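You operate a simulated robot arm through the tools that you are given. There is no shell and no other tool.

Carry out the task below with a simulated robot arm. There is one attempt and no reset: what you move stays moved.

JOB
Put things in order on the top of the check bench. At the end: the white medium guide block stands on top of the grey reel; the tall green cap stands where the green sign (marked "PASSED") stood; the green sign stands where the black roller stood; the black roller from the top of the check bench stands where the white medium guide block stood; whatever was shut is shut again. Leave all else as you found it, and nothing knocked over.

Only the result counts: the job must be done as asked and must still hold three seconds after the hand-in. Knocking over, shifting, dropping, spilling or breaking anything else fails it. A push-on lid holds only when it is set on centred and level and pressed home; a screw cap is set on level and turned clockwise until tight.

ROBOT AND FRAMES
A 6-joint arm with a two-finger parallel gripper, fixed in place. Base frame: the origin is at the foot of the arm, x ahead of it, y to its left, z up; the work surface is at about z = 0. Units: mm, degrees, N and s.
With the tool pointing down near the work surface it reaches from about 140 to 580 mm from the base axis. Its first joint turns from -66.0 to 66.0 degrees. Payload 2.1 kg.
The TCP is the grasp point between the finger pads, 30 mm short of the fingertips. In the tool frame z runs along the fingers and y along their closing line. The gripper opens to 94 mm. The fingers are 28 mm wide and 10 mm thick; the gripper's body (50 by 96 mm) begins 55 mm behind the TCP.
Orientation is told as [roll, pitch, yaw] about the base's x, y, z axes, in that order, counted from this pose: with the fingers straight down and closing along the base's y, the tool's x points along the base's -x, its y along +y and its z along -z.

CONTROLS
- The arm moves only by the tool send_rows. Its argument "plan" is a list of rows, each a list of 3 entries, a list of its own where there are three numbers: the shift along the tool's x, y, z in units of 200 mm (1.0 is 200 mm), then the turn, a rotation vector about the tool's x, y, z in units of 45 degrees (1.0 is 45 degrees), then the closure in counts, from 0 (fully open) to 255 (shut). In form: [[[tx, ty, tz], [rx, ry, rz], grip], ...]. A call has 1 to 20 rows; each row is the pose to reach, as a shift and turn from the pose commanded when the call began, along the tool's axes at that moment. A call with a number of a shift or a turn outside -1 to 1 is refused whole. Rows are played at 5 a second. More than 50 mm and 8.6 degrees between two rows, or a gripper value outside its range, and nothing of the call is played. A pose out of reach is approached as far as the arm can. The call stops where the force on the tool passes 40 N (or 10 N more than at its start, if that is more) or the arm is blocked; 0.2 s more then pass. The fingers move at their own pace (about 72 mm/s each) and stop on an object; they squeeze with about 32 N. The grip force told is the motor's: it shows also when the fingers shut on nothing. Time passes only in rows, and 0.2 s behind the last, so rows that repeat a pose let the fingers close. The reply holds the time, the measured pose of the TCP, the force on the tool along the base axes, the opening and the grip force, in the units named above and with some noise, with the torque about the TCP (base axes, N m) and any sound that the robot's microphone picked up.
- Cameras (640 x 400 px; columns grow to the right, rows downward): "scene" is fixed at [44.2, -367.8, 476.7]; the picture's right is [0.86, -0.51, 0.00], its down [-0.33, -0.55, -0.77] and it looks along [0.39, 0.66, -0.64] (base axes); focal length 300 px, centre (320, 200). "wrist" rides on the gripper at [76, 14, -103] in the tool frame; the picture's right is [-0.18, 0.98, 0.00], its down [-0.75, -0.14, -0.64] and it looks along [-0.63, -0.12, 0.77] (tool axes); focal length 243 px, centre (320, 200). There is no depth. A picture from a camera that has moved, and an enlarged one, comes with that camera's place and axes in the base frame and with its lens.
- grab_frame(camera): a new picture of that camera. The clock stands still meanwhile.
- inspect(camera, box): a new picture of the part [left, top, right, bottom] of that camera's present view, enlarged. The clock stands still meanwhile.
- finish_job(): hands the job in; it is judged then, once.

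Places have to be worked out from the pictures, the camera data and where the tool is seen. Open the gripper and draw the arm clear of the work before you hand the job in, unless the task says otherwise.

The tools are called as a command line: name --argument value ..., lists and objects as JSON in quotes. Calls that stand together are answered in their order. send_rows: Moves the arm, as the interface text tells. Its arguments: {"type":"object","properties":{"plan":{"type":"array"}},"required":["plan"]} The other tools are called the same way: grab_frame (camera) takes a picture; inspect (camera, box) takes an enlarged picture of a part of a camera's view; finish_job () hands the job in.

At the start:

```text
clock: 0.0
eef_pos: [288.4, 160.6, 250.1]
ee_rot: [0.0, -0.2, 0.0]
ft_force: [0.7, 0.4, 0.5]
wrist_torque: [0.01, -0.02, -0.06]
finger_gap: 94.0
grasp_force: 0.1
```

scene: 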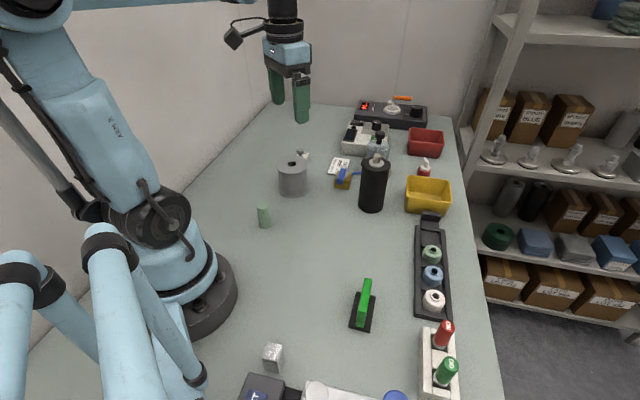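
wrist: 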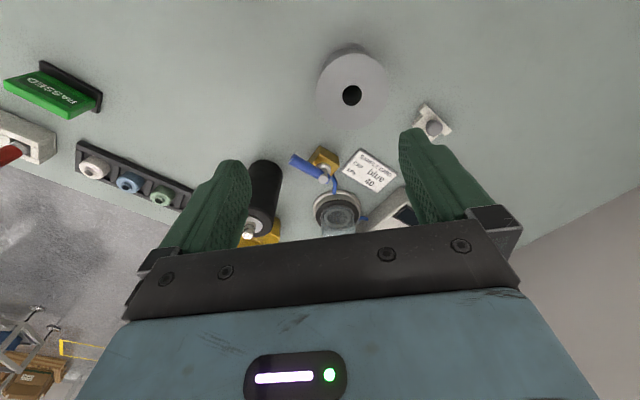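

I begin by looking closely at the bench to identify every object before moving anything.

inspect --camera "scene" --box '[240, 80, 480, 230]'

inspect --camera "scene" --box '[220, 250, 480, 400]'

inspect --camera "wrist" --box '[220, 40, 480, 240]'

inspect --camera "scene" --box '[460, 60, 640, 200]'

```text
2.67 times, centred on (360, 155) of scene
camera zoom: at [44.2, -367.8, 476.7], right [0.86, -0.51, 0.0], down [-0.33, -0.55, -0.77], along [0.39, 0.66, -0.64], focal length 801 px, centre (213, 320)
```

zoom: 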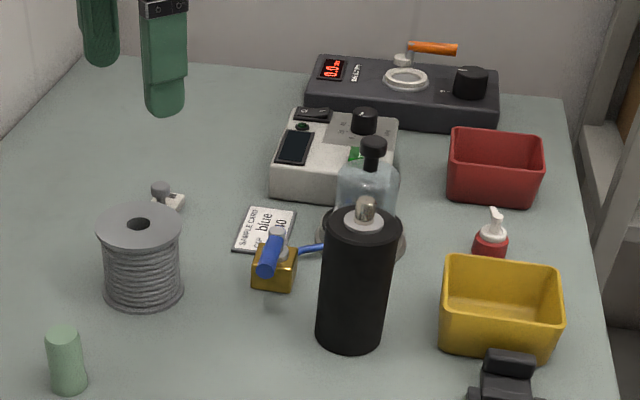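

```text
2.46 times, centred on (350, 325) of scene
camera zoom: at [44.2, -367.8, 476.7], right [0.86, -0.51, 0.0], down [-0.33, -0.55, -0.77], along [0.39, 0.66, -0.64], focal length 739 px, centre (246, -108)
```

zoom: 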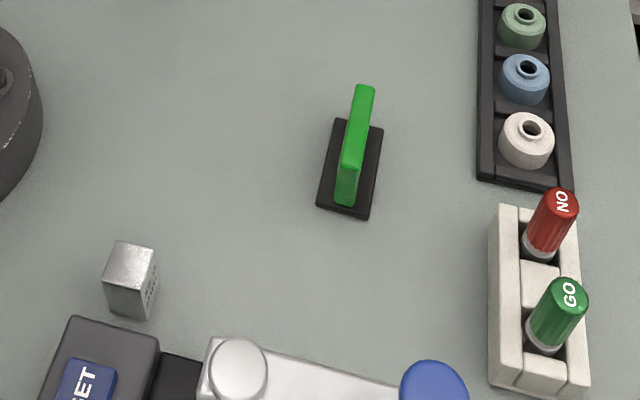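

```text
2.00 times, centred on (350, 140) of wrist
camera zoom: at [212.3, 176.0, 351.6], right [0.18, 0.98, 0.0], down [0.75, -0.14, 0.64], along [0.63, -0.12, -0.77], focal length 485 px, centre (260, 320)
```

zoom: 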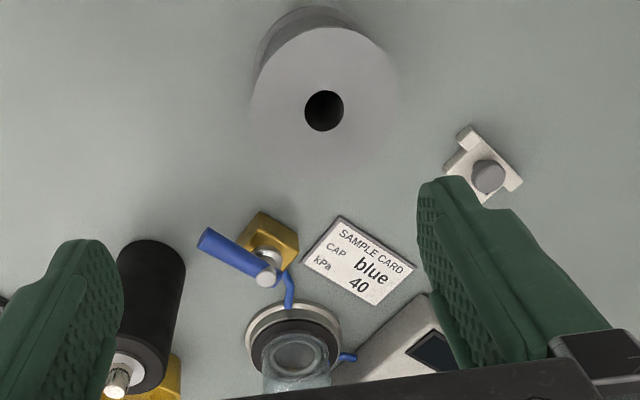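

```text
2.86 times, centred on (550, 130) of scene
camera zoom: at [44.2, -367.8, 476.7], right [0.86, -0.51, 0.0], down [-0.33, -0.55, -0.77], along [0.39, 0.66, -0.64], focal length 858 px, centre (-337, 400)
```

zoom: 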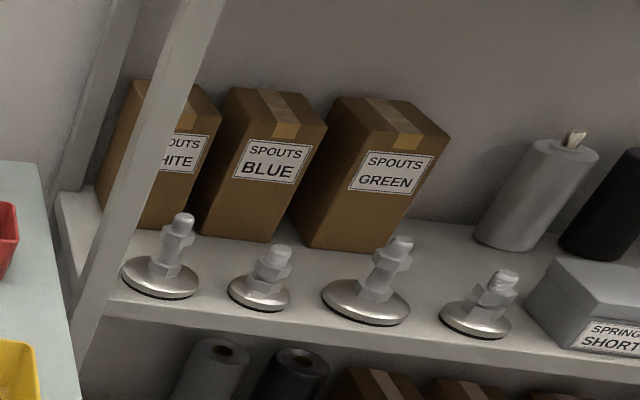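

The likely candidates are the pale green cylinder (tall cap), the grey spool (reel), the black cylinder (roller) and a small white piece behind the reel. I zoom in further on the doubtful ones.

inspect --camera "wrist" --box '[395, 85, 475, 150]'

inspect --camera "scene" --box '[270, 135, 340, 205]'

inspect --camera "scene" --box '[220, 330, 480, 400]'

inspect --camera "scene" --box '[320, 80, 460, 220]'

inspect --camera "scene" --box '[440, 160, 640, 320]'

```text
6.15 times, centred on (435, 118) of wrist
camera zoom: at [212.3, 176.0, 351.6], right [0.18, 0.98, 0.0], down [0.75, -0.14, 0.64], along [0.63, -0.12, -0.77], focal length 1493 px, centre (-388, 708)
```

zoom: 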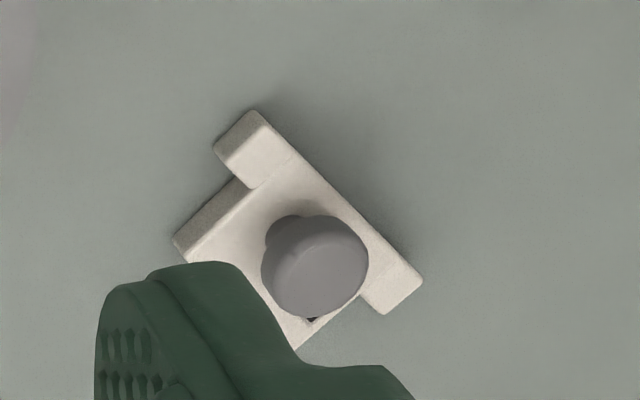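

```text
5.71 times, centred on (305, 170) of scene
camera zoom: at [44.2, -367.8, 476.7], right [0.86, -0.51, 0.0], down [-0.33, -0.55, -0.77], along [0.39, 0.66, -0.64], focal length 1716 px, centre (406, 371)
```

zoom: 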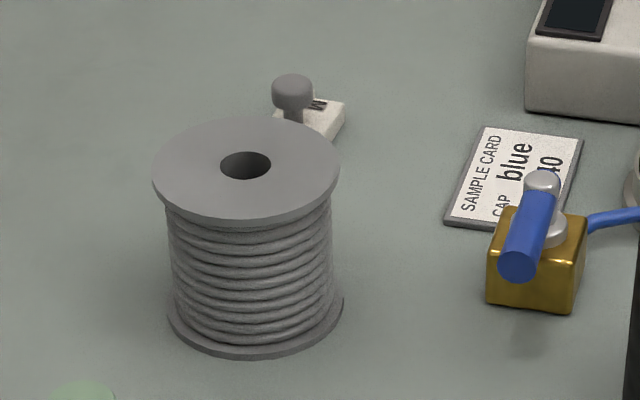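

```text
2.46 times, centred on (350, 365) of scene
camera zoom: at [44.2, -367.8, 476.7], right [0.86, -0.51, 0.0], down [-0.33, -0.55, -0.77], along [0.39, 0.66, -0.64], focal length 739 px, centre (246, -206)
```

zoom: 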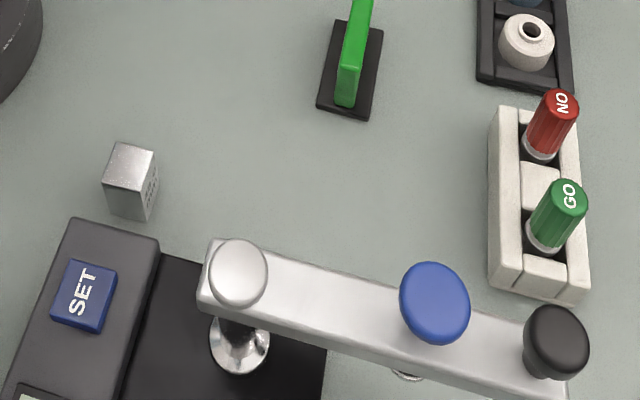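

```text
2.86 times, centred on (390, 150) of scene
camera zoom: at [44.2, -367.8, 476.7], right [0.86, -0.51, 0.0], down [-0.33, -0.55, -0.77], along [0.39, 0.66, -0.64], focal length 858 px, centre (120, 343)
```

zoom: 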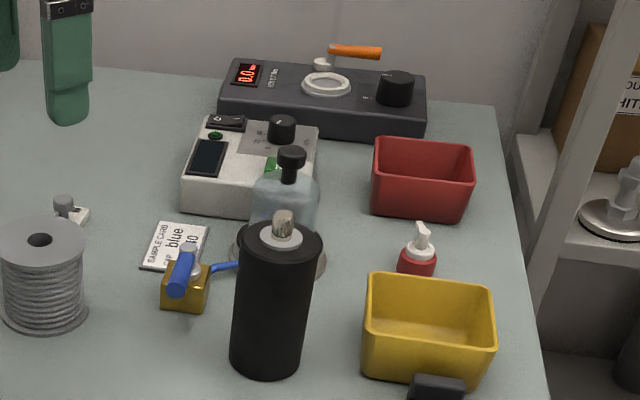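

```text
2.50 times, centred on (540, 240) of scene
camera zoom: at [44.2, -367.8, 476.7], right [0.86, -0.51, 0.0], down [-0.33, -0.55, -0.77], along [0.39, 0.66, -0.64], focal length 751 px, centre (-230, 100)
```

zoom: 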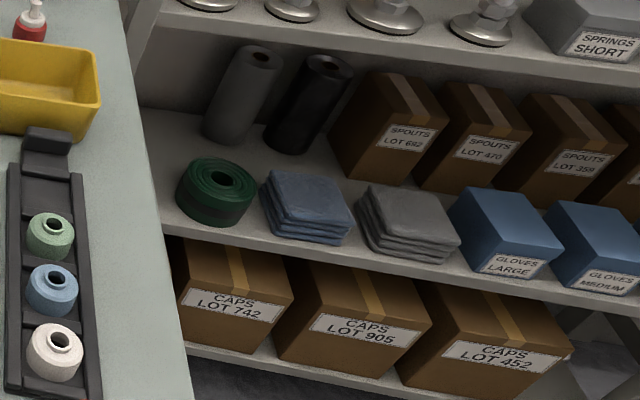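

The white T-shaped block with a grey knob behind the reel looks like the guide block, and nothing seems stacked on it. I move the wrist camera over the middle of the bench (high, z≈300) to get a better overview.

send_rows --plan '[[[0.05, -0.16, -0.05], [0, 0, 0], 0], [[0.11, -0.32, -0.1], [0, 0, 0], 0], [[0.17, -0.48, -0.15], [0, 0, 0], 0], [[0.23, -0.64, -0.2], [0, 0, 0], 0], [[0.29, -0.8, -0.25], [0, 0, 0], 0], [[0.29, -0.8, -0.25], [0, 0, 0], 0]]'

grab_frame --camera "wrist"

grab_frame --camera "scene"

```text
clock: 1.4
eef_pos: [229.8, 0.2, 298.8]
ee_rot: [0.0, -0.2, 0.0]
ft_force: [0.4, 0.5, 0.0]
wrist_torque: [0.01, 0.01, -0.02]
finger_gap: 94.1
grasp_force: 0.2
```

```text
taken
camera wrist: at [154.2, 15.1, 401.7], right [0.18, 0.98, 0.0], down [0.75, -0.14, 0.64], along [0.63, -0.12, -0.77], focal length 243 px, centre (320, 200)
```

wrist: 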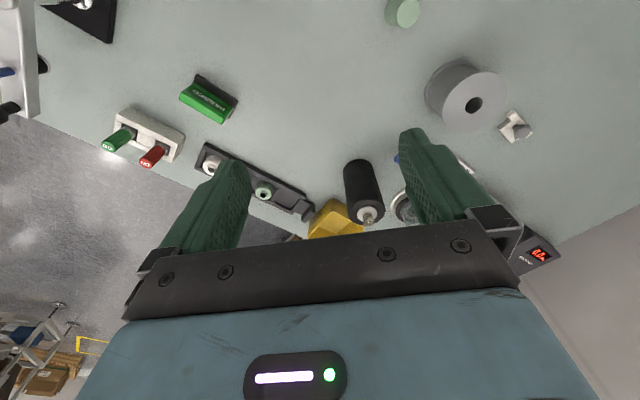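

```text
taken
```

scene: 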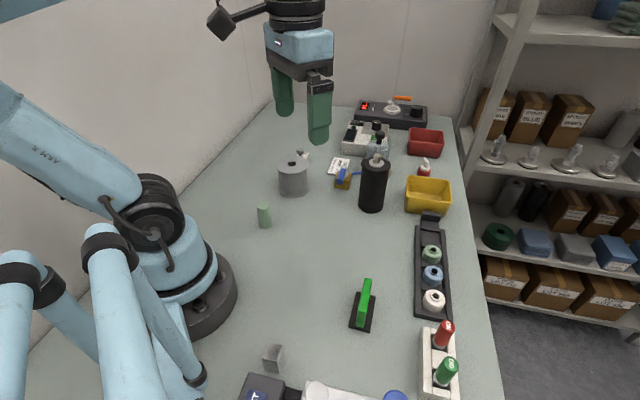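

The wrist view shows the sign, roller, reel, cap and guide block. I zoom in on each to triangulate places.

inspect --camera "wrist" --box '[300, 130, 440, 240]'

inspect --camera "wrist" --box '[410, 50, 560, 160]'

inspect --camera "wrist" --box '[140, 50, 270, 150]'

inspect --camera "wrist" --box '[360, 0, 460, 60]'

inspect --camera "scene" --box '[240, 190, 300, 240]'

inspect --camera "scene" --box '[330, 265, 400, 340]'

inspect --camera "scene" --box '[325, 135, 425, 220]'

```text
3.64 times, centred on (370, 185) of wrist
camera zoom: at [154.2, 15.1, 401.7], right [0.18, 0.98, 0.0], down [0.75, -0.14, 0.64], along [0.63, -0.12, -0.77], focal length 882 px, centre (138, 254)
```

zoom: 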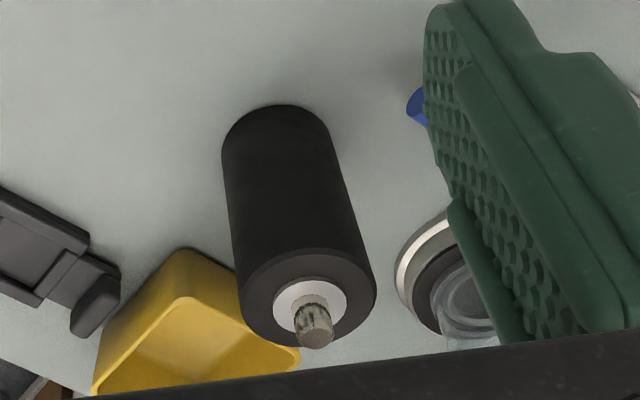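

```text
3.64 times, centred on (485, 105) of wrist
camera zoom: at [154.2, 15.1, 401.7], right [0.18, 0.98, 0.0], down [0.75, -0.14, 0.64], along [0.63, -0.12, -0.77], focal length 882 px, centre (-280, 546)
```

zoom: 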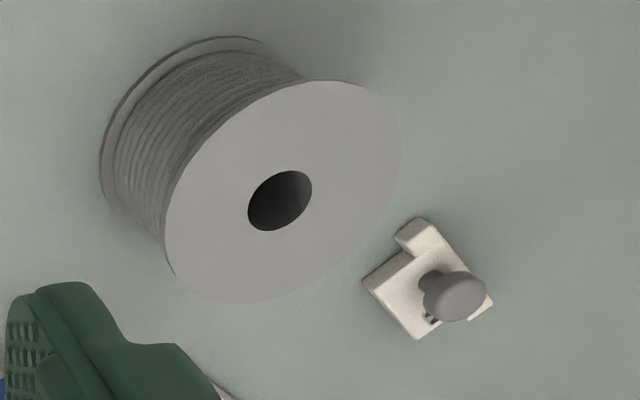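

```text
4.00 times, centred on (205, 100) of wrist
camera zoom: at [154.2, 15.1, 401.7], right [0.18, 0.98, 0.0], down [0.75, -0.14, 0.64], along [0.63, -0.12, -0.77], focal length 970 px, centre (780, 600)
```

zoom: 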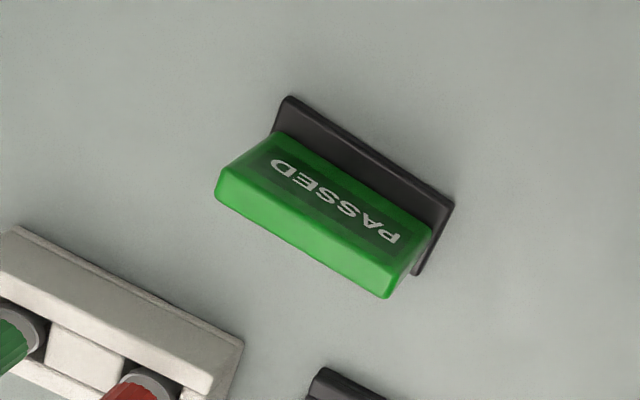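

```text
6.40 times, centred on (410, 30) of wrist
camera zoom: at [154.2, 15.1, 401.7], right [0.18, 0.98, 0.0], down [0.75, -0.14, 0.64], along [0.63, -0.12, -0.77], focal length 1553 px, centre (-256, 1288)
```

zoom: 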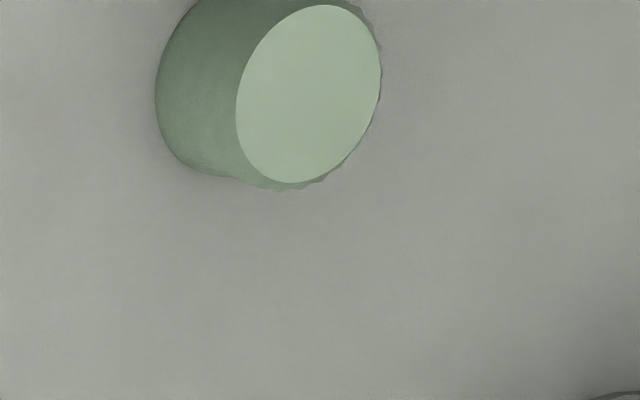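

```text
8.00 times, centred on (270, 215) of scene
camera zoom: at [44.2, -367.8, 476.7], right [0.86, -0.51, 0.0], down [-0.33, -0.55, -0.77], along [0.39, 0.66, -0.64], focal length 2403 px, centre (720, 80)
```

zoom: 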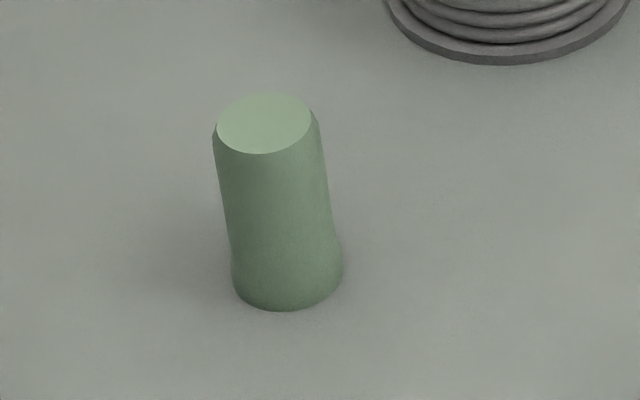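

```text
5.33 times, centred on (365, 302) of scene
camera zoom: at [44.2, -367.8, 476.7], right [0.86, -0.51, 0.0], down [-0.33, -0.55, -0.77], along [0.39, 0.66, -0.64], focal length 1602 px, centre (80, -347)
```

zoom: 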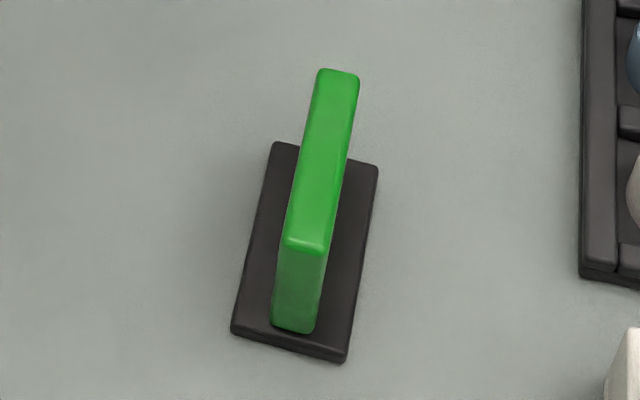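

```text
4.71 times, centred on (375, 178) of scene
camera zoom: at [44.2, -367.8, 476.7], right [0.86, -0.51, 0.0], down [-0.33, -0.55, -0.77], along [0.39, 0.66, -0.64], focal length 1414 px, centre (61, 306)
```

zoom: 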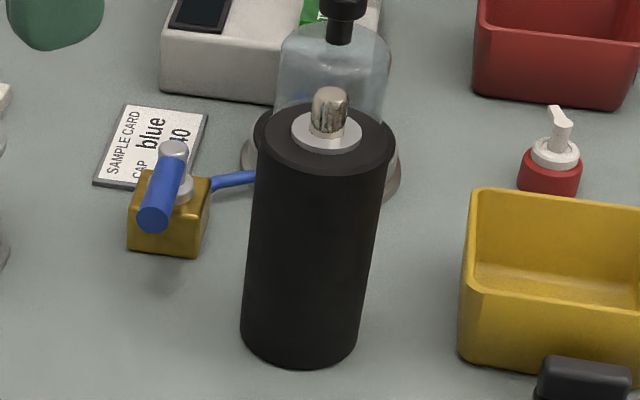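

Triangulation so far: roller top centre ≈ (425, 40, 120), Ø≈60; reel top centre ≈ (298, 194, 79); cap ≈ (185, 109), Ø≈30, top 55; sign base centre ≈ (244, -173), long axis about 43°, top 52; guide block ≈ (388, 312). I move over the guide block region for a closer, more precise look.

send_rows --plan '[[[-0.06, 0.19, 0.02], [0, 0, 0], 0], [[-0.12, 0.38, 0.05], [0, 0, 0], 0], [[-0.18, 0.57, 0.07], [0, 0, 0], 0], [[-0.25, 0.75, 0.1], [0, 0, 0], 0], [[-0.31, 0.94, 0.2], [0, 0, 0], 0]]'

send_rows --plan '[[[-0.05, 0.14, 0.1], [0, 0, 0], 0], [[-0.1, 0.28, 0.2], [0, 0, 0], 0], [[-0.15, 0.42, 0.3], [0, 0, 0], 0], [[-0.19, 0.56, 0.39], [0, 0, 0], 0], [[-0.19, 0.56, 0.39], [0, 0, 0], 0]]'

grab_frame --camera "wrist"

grab_frame --camera "scene"

```text
clock: 2.6
eef_pos: [292.7, 188.1, 258.7]
ee_rot: [0.0, -0.1, -0.1]
ft_force: [-0.7, 1.0, 0.6]
wrist_torque: [-0.01, -0.03, 0.01]
finger_gap: 94.0
grasp_force: 0.1
```

```text
clock: 3.8
eef_pos: [328.1, 300.8, 182.7]
ee_rot: [0.0, -0.1, -0.1]
ft_force: [0.2, -0.2, -0.1]
wrist_torque: [-0.02, -0.01, 0.03]
finger_gap: 93.8
grasp_force: 0.1
```

```text
taken
camera wrist: at [253.5, 316.3, 284.0], right [0.18, 0.98, 0.0], down [0.75, -0.14, 0.64], along [0.63, -0.12, -0.77], focal length 243 px, centre (320, 200)
```

wrist: 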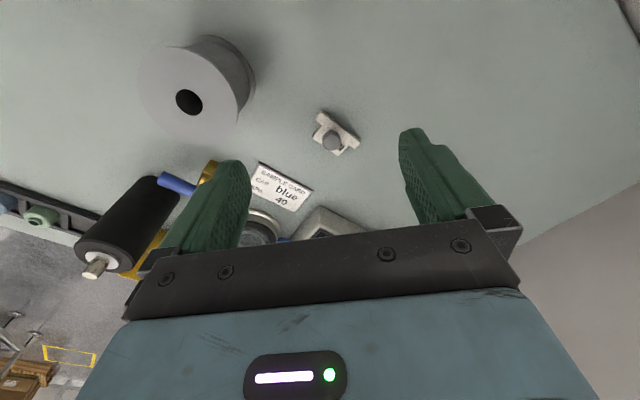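

```text
taken
```

scene: 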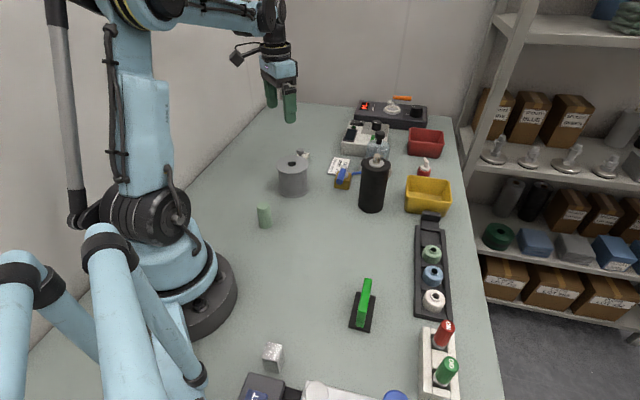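

The guide block is now between the fingers in the picture with nothing above it. I zoom in for its shape and corners.

inspect --camera "wrist" --box '[295, 95, 385, 165]'

inspect --camera "wrist" --box '[120, 20, 280, 150]'

inspect --camera "wrist" --box '[0, 150, 340, 290]'

```text
5.71 times, centred on (340, 130) of wrist
camera zoom: at [253.5, 316.3, 284.0], right [0.18, 0.98, 0.0], down [0.75, -0.14, 0.64], along [0.63, -0.12, -0.77], focal length 1386 px, centre (206, 600)
```

zoom: 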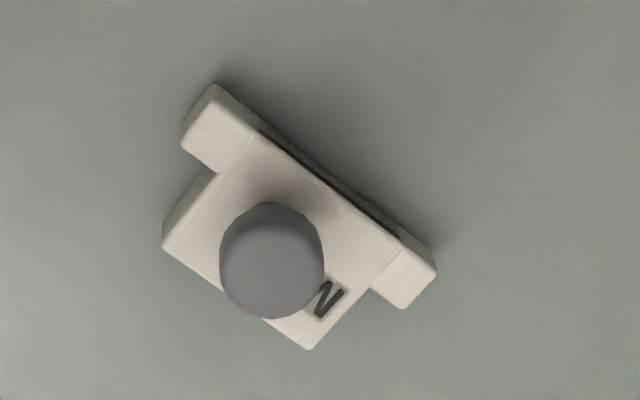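

```text
3.08 times, centred on (200, 85) of wrist
camera zoom: at [253.5, 316.3, 284.0], right [0.18, 0.98, 0.0], down [0.75, -0.14, 0.64], along [0.63, -0.12, -0.77], focal length 746 px, centre (689, 554)
```

zoom: 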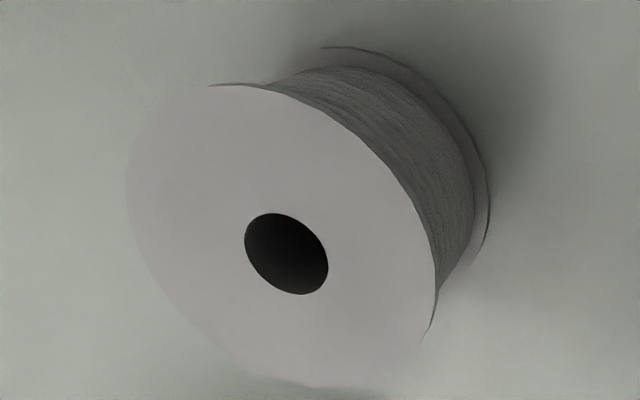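

```text
1.88 times, centred on (170, 220) of wrist
camera zoom: at [253.5, 316.3, 284.0], right [0.18, 0.98, 0.0], down [0.75, -0.14, 0.64], along [0.63, -0.12, -0.77], focal length 457 px, centre (602, 162)
```

zoom: 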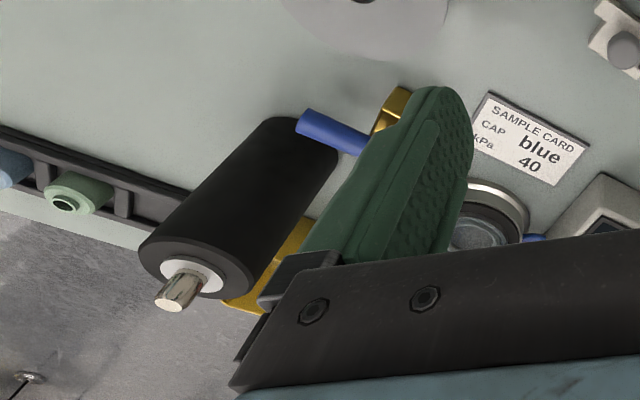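

The block is a T-plate about 62×30 mm, 11–12 mm thick, bar axis at about 41° in the base frame, plate centre ≈ (386, 308), with an off-centre grey knob (top ≈37). I turn the tool +41° and hover over it at z≈110 to check alignment.

send_rows --plan '[[[-0.045, 0.006, 0.06], [0, 0, -0.152], 0], [[-0.09, 0.012, 0.12], [0, 0, -0.304], 0], [[-0.14, 0.018, 0.18], [0, 0, -0.456], 0], [[-0.19, 0.025, 0.24], [0, 0, -0.608], 0], [[-0.235, 0.031, 0.3], [0, 0, -0.76], 0], [[-0.28, 0.037, 0.36], [0, 0, -0.911], 0], [[-0.28, 0.037, 0.36], [0, 0, -0.911], 0]]'

grab_frame --camera "wrist"

grab_frame --camera "scene"

```text
clock: 5.4
eef_pos: [387.4, 309.2, 110.0]
ee_rot: [-0.1, -0.1, 41.1]
ft_force: [-0.4, 0.3, 0.5]
wrist_torque: [-0.03, 0.02, 0.01]
finger_gap: 94.1
grasp_force: 0.0
```

```text
taken
camera wrist: at [320.2, 270.1, 211.2], right [-0.51, 0.86, 0.0], down [0.66, 0.39, 0.64], along [0.55, 0.33, -0.77], focal length 243 px, centre (320, 200)
```

wrist: 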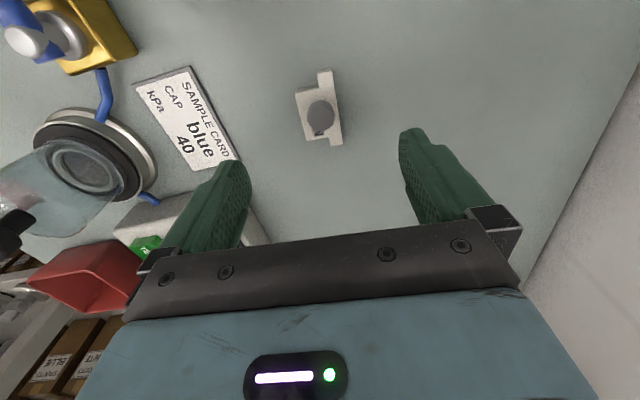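

```text
taken
```

scene: 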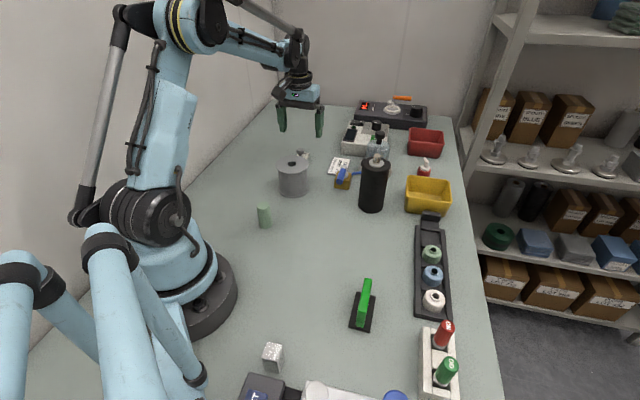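

The tool is aligned roughly above the block. I zoom in to measure the remaining offset and yaw error.

inspect --camera "wrist" --box '[270, 55, 370, 155]'

```text
4.00 times, centred on (320, 105) of wrist
camera zoom: at [320.2, 270.1, 211.2], right [-0.51, 0.86, 0.0], down [0.66, 0.39, 0.64], along [0.55, 0.33, -0.77], focal length 970 px, centre (320, 580)
```

zoom: 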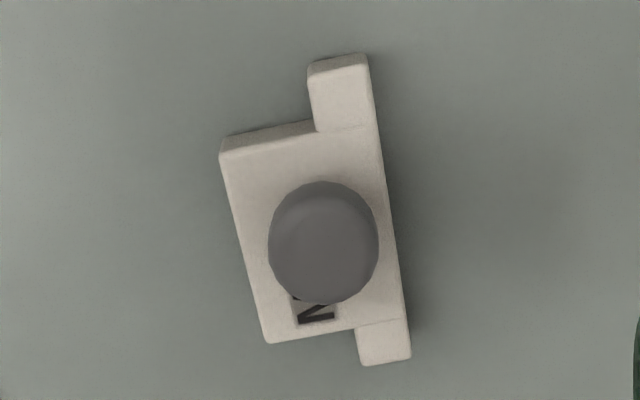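

The TCP is within 1 mm of the plate centre and the yaw matches within 1°. I descend so that the fingertips are about 2.5 mm above the bench, still open.

send_rows --plan '[[[0, 0, 0.15], [0, 0, 0], 0], [[0, 0, 0.28], [0, 0, 0], 0], [[0, 0, 0.35], [0, 0, 0], 0], [[0, 0, 0.385], [0, 0, 0], 0], [[0, 0, 0.385], [0, 0, 0], 0]]'

grab_frame --camera "wrist"

```text
clock: 6.6
eef_pos: [385.9, 309.0, 32.6]
ee_rot: [0.0, -0.1, 40.9]
ft_force: [-0.2, -0.1, 0.0]
wrist_torque: [-0.01, 0.02, 0.02]
finger_gap: 94.1
grasp_force: 0.1
```

```text
taken
camera wrist: at [320.5, 270.2, 134.6], right [-0.51, 0.86, 0.0], down [0.66, 0.39, 0.64], along [0.56, 0.32, -0.77], focal length 243 px, centre (320, 200)
```

wrist: 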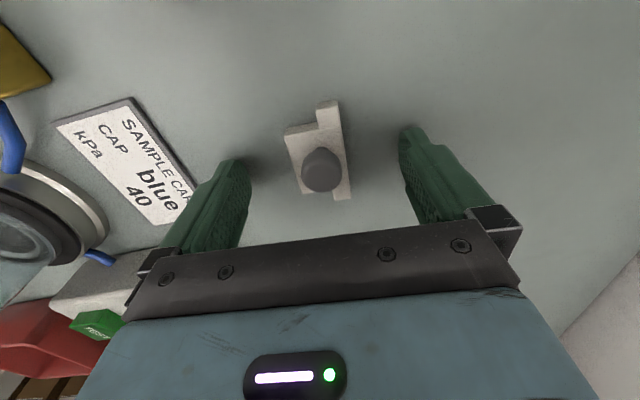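

Fingers straddle the block with nothing in the way. I close on the plate across its 30 mm width.

send_rows --plan '[[[0, 0, 0], [0, 0, 0], 255], [[0, 0, 0], [0, 0, 0], 255], [[0, 0, 0], [0, 0, 0], 255], [[0, 0, 0], [0, 0, 0], 255], [[0, 0, 0], [0, 0, 0], 255]]'

grab_frame --camera "wrist"

```text
clock: 7.8
eef_pos: [387.5, 308.9, 31.6]
ee_rot: [-0.1, -0.1, 41.0]
ft_force: [-0.9, 1.0, 0.2]
wrist_torque: [0.03, 0.01, 0.02]
finger_gap: 30.8
grasp_force: 32.4
```

```text
taken
camera wrist: at [320.6, 270.2, 134.8], right [-0.51, 0.86, 0.0], down [0.66, 0.39, 0.64], along [0.56, 0.32, -0.77], focal length 243 px, centre (320, 200)
```

wrist: 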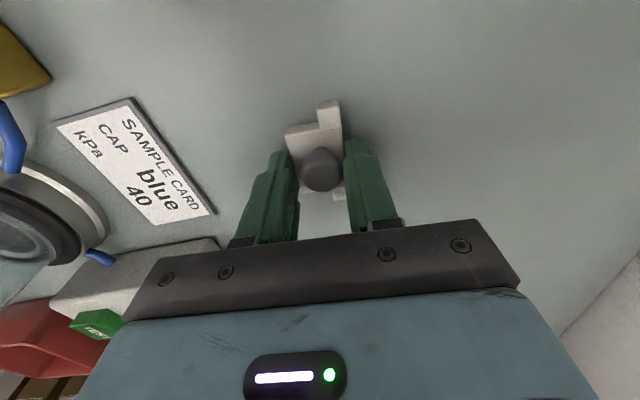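

Gap 30.8 mm with 32 N: the block is held and did not shift. I lift straight up to z≈133.

send_rows --plan '[[[0, 0, -0.03], [0, 0, 0], 255], [[0, 0, -0.1], [0, 0, 0], 255], [[0, 0, -0.2], [0, 0, 0], 255], [[0, 0, -0.3], [0, 0, 0], 255], [[0, 0, -0.42], [0, 0, 0], 255], [[0, 0, -0.55], [0, 0, 0], 255], [[0, 0, -0.55], [0, 0, 0], 255]]'

grab_frame --camera "wrist"

grab_frame --camera "scene"

```text
clock: 9.4
eef_pos: [386.1, 308.4, 143.4]
ee_rot: [0.0, -0.1, 41.0]
ft_force: [0.4, 0.3, -0.5]
wrist_torque: [-0.02, 0.05, 0.0]
finger_gap: 31.0
grasp_force: 32.3
```

```text
taken
camera wrist: at [319.8, 269.8, 245.2], right [-0.51, 0.86, 0.0], down [0.66, 0.39, 0.64], along [0.56, 0.32, -0.77], focal length 243 px, centre (320, 200)
```

wrist: 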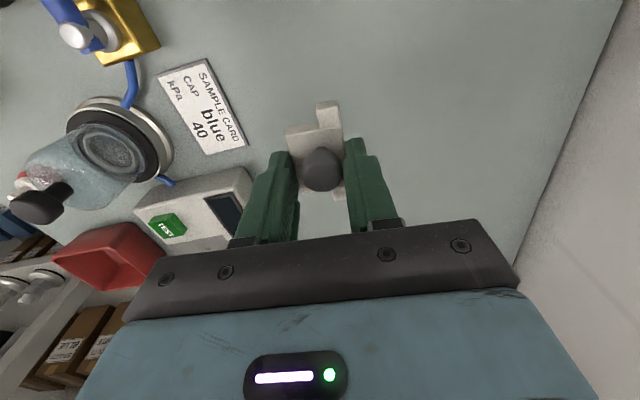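

```text
taken
```

scene: 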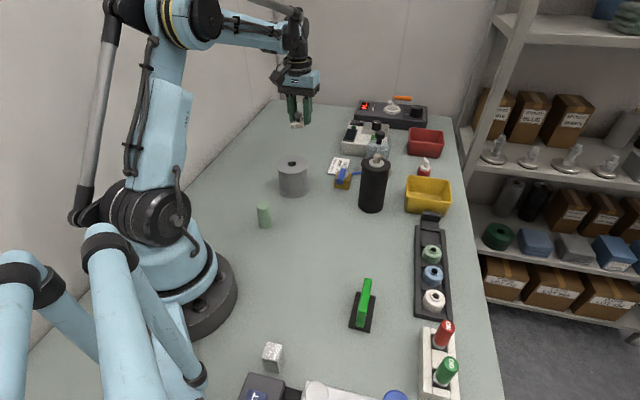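

The block hangs level. I carry it over the reel top (centre ≈ (299, 195.5)) at the present height.

send_rows --plan '[[[0.12, -0.024, 0], [0, 0, 0], 255], [[0.28, -0.055, 0], [0, 0, 0], 255], [[0.44, -0.087, 0], [0, 0, 0], 255], [[0.58, -0.115, 0], [0, 0, 0], 255], [[0.66, -0.13, 0], [0, 0, 0], 255], [[0.699, -0.138, 0], [0, 0, 0], 255], [[0.699, -0.138, 0], [0, 0, 0], 255]]'

grab_frame --camera "wrist"

inspect --camera "scene" --box '[250, 110, 340, 210]'

```text
clock: 11.0
eef_pos: [299.8, 196.8, 143.0]
ee_rot: [-0.2, -0.1, 40.9]
ft_force: [0.1, -0.1, -1.2]
wrist_torque: [-0.03, -0.01, 0.02]
finger_gap: 30.7
grasp_force: 31.9
```

```text
taken
camera wrist: at [232.5, 157.5, 244.5], right [-0.51, 0.86, 0.0], down [0.66, 0.39, 0.64], along [0.56, 0.32, -0.77], focal length 243 px, centre (320, 200)
```

wrist: 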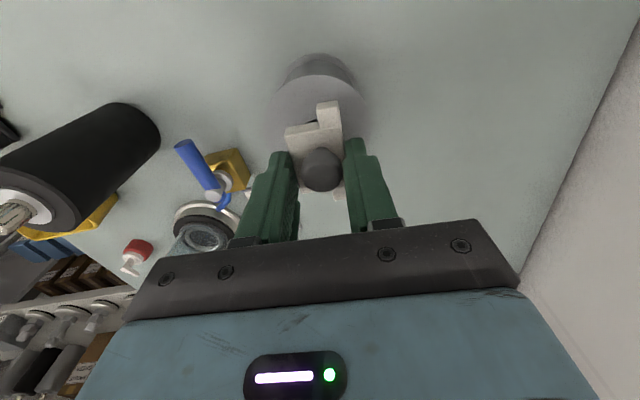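

```text
4.00 times, centred on (295, 160) of scene
camera zoom: at [44.2, -367.8, 476.7], right [0.86, -0.51, 0.0], down [-0.33, -0.55, -0.77], along [0.39, 0.66, -0.64], focal length 1202 px, centre (420, 360)
```

zoom: 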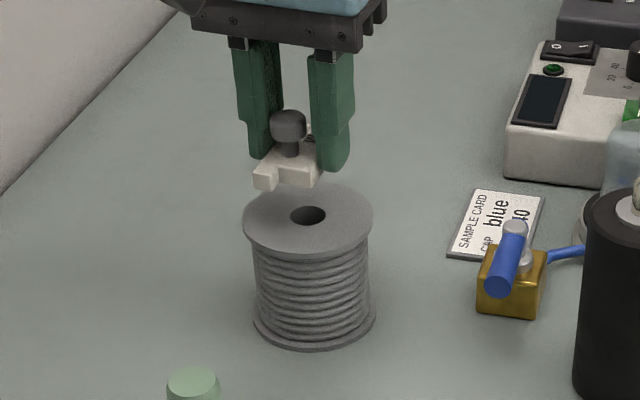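

The block is over the reel; I zoom in on the wrist view to check centring against the flange edge.

inspect --camera "wrist" --box '[250, 40, 390, 200]'

```text
2.50 times, centred on (320, 120) of wrist
camera zoom: at [232.5, 157.5, 244.5], right [-0.51, 0.86, 0.0], down [0.66, 0.39, 0.64], along [0.56, 0.32, -0.77], focal length 606 px, centre (320, 400)
```

zoom: 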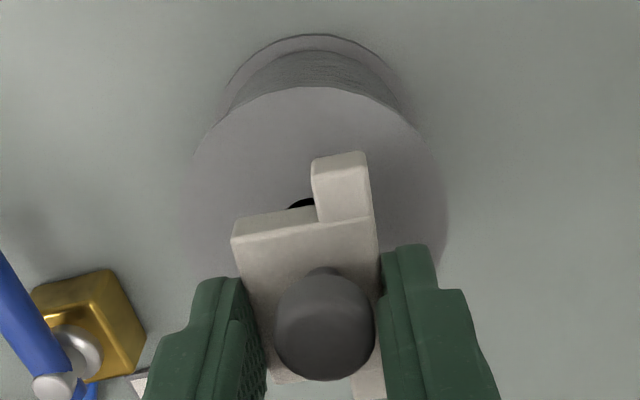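

Centred within about 2 mm. I lower quickly to a few mm above the flange, then will feel for contact.

send_rows --plan '[[[0, 0, 0.05], [0, 0, 0], 255], [[0, 0, 0.1], [0, 0, 0], 255], [[0, 0, 0.13], [0, 0, 0], 255], [[0, 0, 0.14], [0, 0, 0], 255], [[0, 0, 0.14], [0, 0, 0], 255]]'

inspect --camera "scene" --box '[260, 120, 330, 200]'

```text
clock: 12.2
eef_pos: [299.8, 196.1, 114.2]
ee_rot: [-0.1, -0.1, 40.9]
ft_force: [0.1, -0.8, -0.4]
wrist_torque: [0.01, 0.04, 0.02]
finger_gap: 31.1
grasp_force: 32.2
```

```text
5.00 times, centred on (295, 160) of scene
camera zoom: at [44.2, -367.8, 476.7], right [0.86, -0.51, 0.0], down [-0.33, -0.55, -0.77], along [0.39, 0.66, -0.64], focal length 1502 px, centre (445, 400)
```

zoom: 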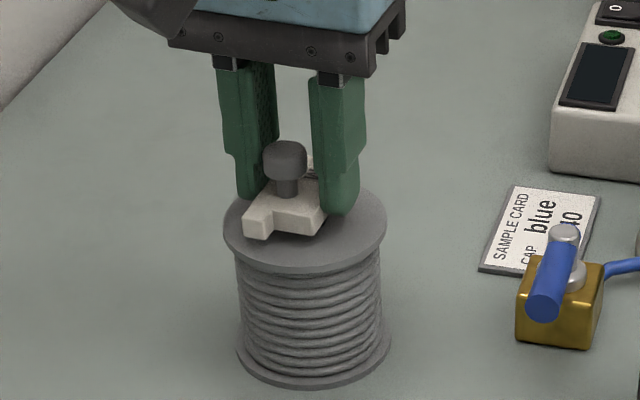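

Nearly down. I lower in 1 mm rows, watching the vertical force.

send_rows --plan '[[[0, 0, 0.005], [0, 0, 0], 255], [[0, 0, 0.01], [0, 0, 0], 255], [[0, 0, 0.015], [0, 0, 0], 255]]'

send_rows --plan '[[[0, 0, 0.005], [0, 0, 0], 255], [[0, 0, 0.008], [0, 0, 0], 255]]'

```text
clock: 13.0
eef_pos: [299.8, 195.9, 111.9]
ee_rot: [-0.1, -0.2, 41.0]
ft_force: [0.2, 0.0, -0.9]
wrist_torque: [-0.01, 0.0, -0.01]
finger_gap: 31.1
grasp_force: 31.5
```

```text
clock: 13.6
eef_pos: [299.9, 194.7, 109.8]
ee_rot: [-0.1, -0.1, 40.9]
ft_force: [-1.1, 0.4, -0.7]
wrist_torque: [0.01, 0.02, 0.02]
finger_gap: 30.9
grasp_force: 32.8
```

No contact yet (only the block's weight). I keep lowering gently.

send_rows --plan '[[[0, 0, 0.004], [0, 0, 0], 255], [[0, 0, 0.004], [0, 0, 0], 255]]'

send_rows --plan '[[[0, 0, 0.004], [0, 0, 0], 255], [[0, 0, 0.004], [0, 0, 0], 255]]'

inspect --camera "scene" --box '[270, 140, 320, 190]'

```text
clock: 14.2
eef_pos: [299.2, 196.1, 109.3]
ee_rot: [-0.1, -0.1, 41.0]
ft_force: [-0.4, 0.5, 0.0]
wrist_torque: [0.0, 0.03, 0.02]
finger_gap: 31.0
grasp_force: 32.4
```

```text
clock: 14.8
eef_pos: [299.7, 196.7, 107.6]
ee_rot: [-0.1, -0.1, 41.0]
ft_force: [-0.7, -0.2, -0.2]
wrist_torque: [-0.03, 0.05, 0.03]
finger_gap: 31.0
grasp_force: 32.4
```

```text
8.00 times, centred on (295, 165) of scene
camera zoom: at [44.2, -367.8, 476.7], right [0.86, -0.51, 0.0], down [-0.33, -0.55, -0.77], along [0.39, 0.66, -0.64], focal length 2403 px, centre (520, 480)
```

zoom: 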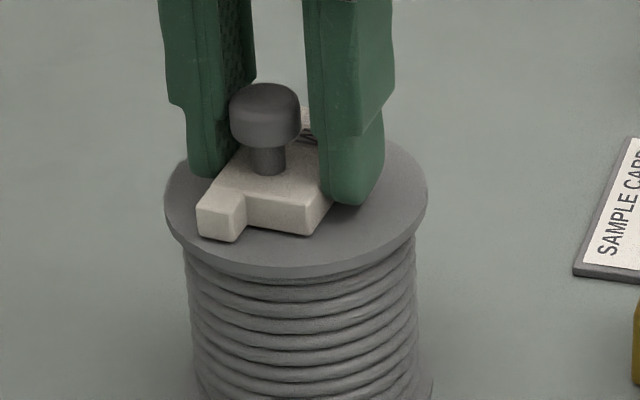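

Still no reaction force; commanded z≈108.9. Continuing in sub-millimetre steps.

send_rows --plan '[[[0, 0, 0.004], [0, 0, 0], 255], [[0, 0, 0.004], [0, 0, 0], 255]]'

send_rows --plan '[[[0, 0, 0.004], [0, 0, 0], 255], [[0, 0, 0.004], [0, 0, 0], 255]]'

send_rows --plan '[[[0, 0, 0.004], [0, 0, 0], 255], [[0, 0, 0.004], [0, 0, 0], 255]]'

```text
clock: 15.4
eef_pos: [299.8, 195.7, 107.4]
ee_rot: [-0.1, -0.1, 40.9]
ft_force: [-0.1, 0.2, 0.2]
wrist_torque: [0.03, 0.04, -0.02]
finger_gap: 31.0
grasp_force: 31.8
```

```text
clock: 16.0
eef_pos: [300.0, 196.3, 107.6]
ee_rot: [-0.1, -0.1, 41.0]
ft_force: [-1.2, -0.6, 26.5]
wrist_torque: [0.06, 0.18, -0.02]
finger_gap: 31.1
grasp_force: 31.8
```

```text
clock: 16.6
eef_pos: [299.2, 195.2, 106.3]
ee_rot: [-0.1, -0.2, 41.1]
ft_force: [-2.0, -1.1, 32.1]
wrist_torque: [0.0, 0.13, -0.02]
finger_gap: 30.8
grasp_force: 31.8
```

Contact found (about 30 N at commanded z≈106.5). I ease up 1 mm to relieve the load, then open the fingers.

send_rows --plan '[[[0, 0, -0.004], [0, 0, 0], 255], [[0, 0, -0.006], [0, 0, 0], 255]]'

send_rows --plan '[[[0, 0, 0], [0, 0, 0], 120], [[0, 0, 0], [0, 0, 0], 60], [[0, 0, 0], [0, 0, 0], 60], [[0, 0, 0], [0, 0, 0], 60]]'

inspect --camera "scene" --box '[260, 120, 330, 200]'

grab_frame --camera "wrist"

```text
clock: 17.2
eef_pos: [299.8, 195.0, 106.3]
ee_rot: [-0.1, -0.1, 41.0]
ft_force: [0.1, 0.5, 0.2]
wrist_torque: [-0.02, 0.0, 0.0]
finger_gap: 31.0
grasp_force: 31.4
```

```text
clock: 18.2
eef_pos: [298.8, 194.7, 108.2]
ee_rot: [-0.1, -0.2, 41.1]
ft_force: [-1.2, 0.2, 0.4]
wrist_torque: [-0.02, 0.01, -0.02]
finger_gap: 71.8
grasp_force: 0.0
```

```text
5.00 times, centred on (295, 160) of scene
camera zoom: at [44.2, -367.8, 476.7], right [0.86, -0.51, 0.0], down [-0.33, -0.55, -0.77], along [0.39, 0.66, -0.64], focal length 1502 px, centre (445, 400)
```

zoom: 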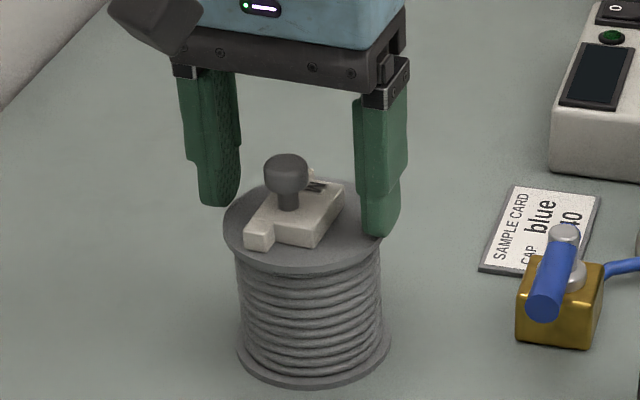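

```text
taken
camera wrist: at [232.5, 157.2, 209.4], right [-0.51, 0.86, 0.0], down [0.66, 0.39, 0.64], along [0.56, 0.32, -0.77], focal length 243 px, centre (320, 200)
```

wrist: 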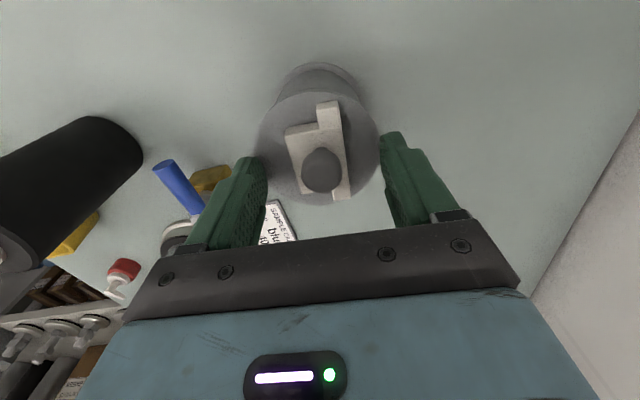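

The block stands squarely on the reel flange and the fingers are clear. I raise straight up.

send_rows --plan '[[[0, 0, -0.03], [0, 0, 0], 60], [[0, 0, -0.15], [0, 0, 0], 60], [[0, 0, -0.3], [0, 0, 0], 60], [[0, 0, -0.45], [0, 0, 0], 30], [[0, 0, -0.6], [0, 0, 0], 0], [[0, 0, -0.6], [0, 0, 0], 0]]'

grab_frame --camera "wrist"

inspect --camera "scene" --box '[260, 120, 330, 200]'

```text
clock: 19.6
eef_pos: [299.2, 195.7, 227.5]
ee_rot: [-0.1, -0.1, 41.0]
ft_force: [-0.5, -0.1, 0.3]
wrist_torque: [0.06, -0.01, 0.01]
finger_gap: 94.1
grasp_force: 0.1
```

```text
taken
camera wrist: at [232.4, 158.2, 329.8], right [-0.51, 0.86, 0.0], down [0.66, 0.39, 0.64], along [0.56, 0.32, -0.77], focal length 243 px, centre (320, 200)
```

wrist: 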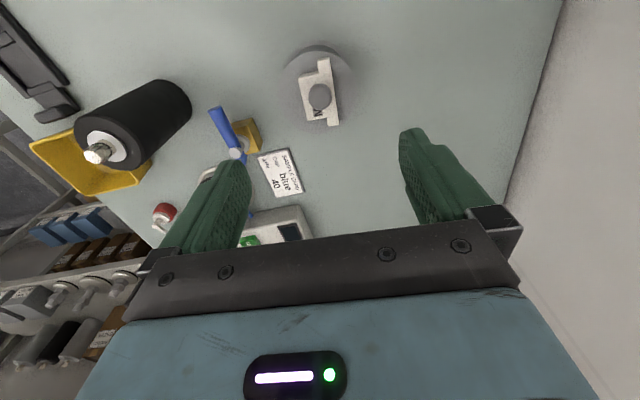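

```text
5.00 times, centred on (295, 160) of scene
camera zoom: at [44.2, -367.8, 476.7], right [0.86, -0.51, 0.0], down [-0.33, -0.55, -0.77], along [0.39, 0.66, -0.64], focal length 1502 px, centre (445, 400)
```

zoom: 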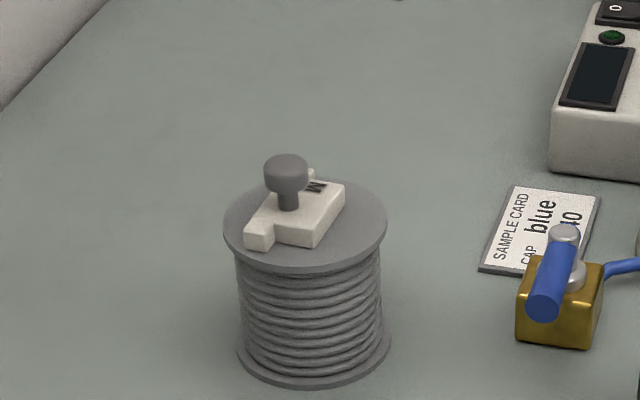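

The block stands level on the reel (its "M" mark is visible, so it is the medium one). Now I move at z≈228 to above the roller and turn the tool back to yaw 0.

send_rows --plan '[[[0.005, -0.14, 0], [0, 0, 0.13], 0], [[0.01, -0.28, -0.01], [0, 0, 0.26], 0], [[0.015, -0.42, -0.02], [0, 0, 0.39], 0], [[0.02, -0.56, -0.02], [0, 0, 0.52], 0], [[0.025, -0.7, -0.02], [0, 0, 0.65], 0], [[0.03, -0.84, -0.02], [0, 0, 0.78], 0], [[0.033, -0.98, -0.02], [0, 0, 0.911], 0], [[0.033, -0.98, -0.02], [0, 0, 0.911], 0]]'

grab_frame --camera "wrist"

grab_frame --camera "scene"

```text
clock: 21.4
eef_pos: [421.7, 42.5, 231.9]
ee_rot: [0.1, 0.0, -0.1]
ft_force: [0.4, 0.2, -0.1]
wrist_torque: [-0.02, 0.02, 0.0]
finger_gap: 94.0
grasp_force: 0.1
```

```text
taken
camera wrist: at [346.0, 58.2, 333.3], right [0.19, 0.98, 0.0], down [0.75, -0.14, 0.64], along [0.63, -0.12, -0.77], focal length 243 px, centre (320, 200)
```

wrist: 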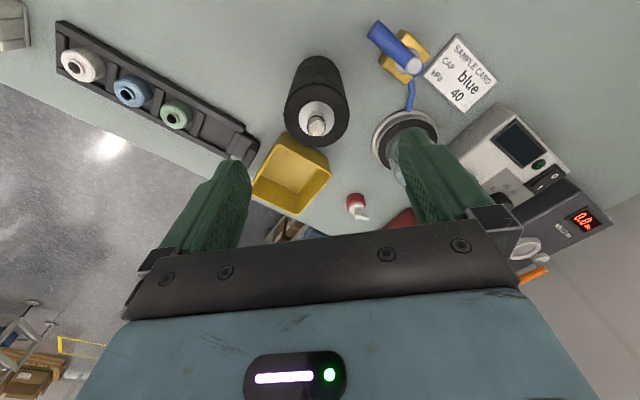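

```text
taken
```

scene: 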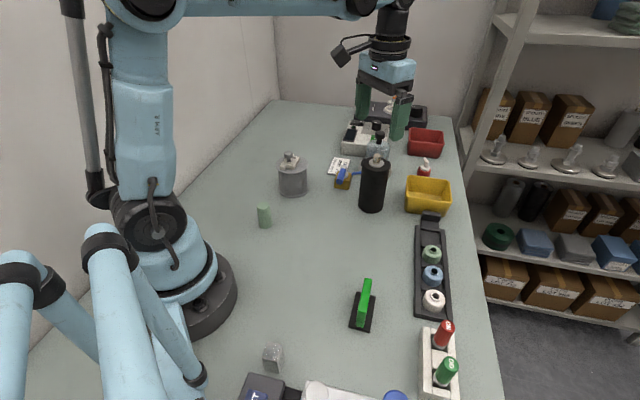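

The roller appears almost exactly under the TCP. I zoom in to measure the offset.

inspect --camera "wrist" --box '[260, 40, 380, 160]'

inspect --camera "wrist" --box '[230, 10, 480, 230]'

```text
3.33 times, centred on (320, 100) of wrist
camera zoom: at [346.0, 58.2, 333.3], right [0.19, 0.98, 0.0], down [0.75, -0.14, 0.64], along [0.63, -0.12, -0.77], focal length 809 px, centre (320, 533)
```

zoom: 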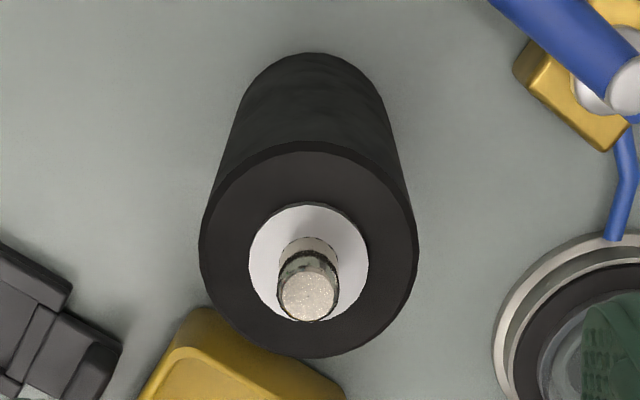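

```text
1.82 times, centred on (355, 120) of wrist
camera zoom: at [346.0, 58.2, 333.3], right [0.19, 0.98, 0.0], down [0.75, -0.14, 0.64], along [0.63, -0.12, -0.77], focal length 441 px, centre (256, 346)
```

zoom: 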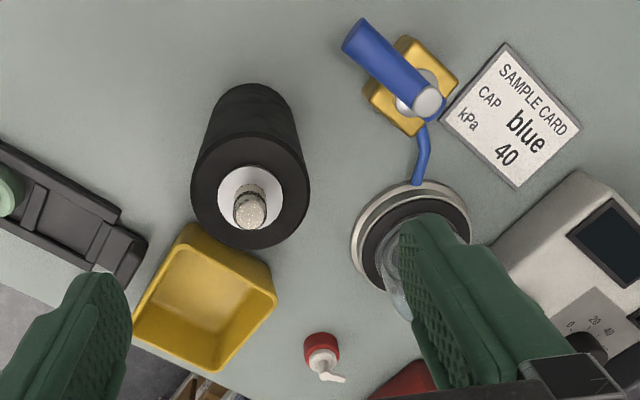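

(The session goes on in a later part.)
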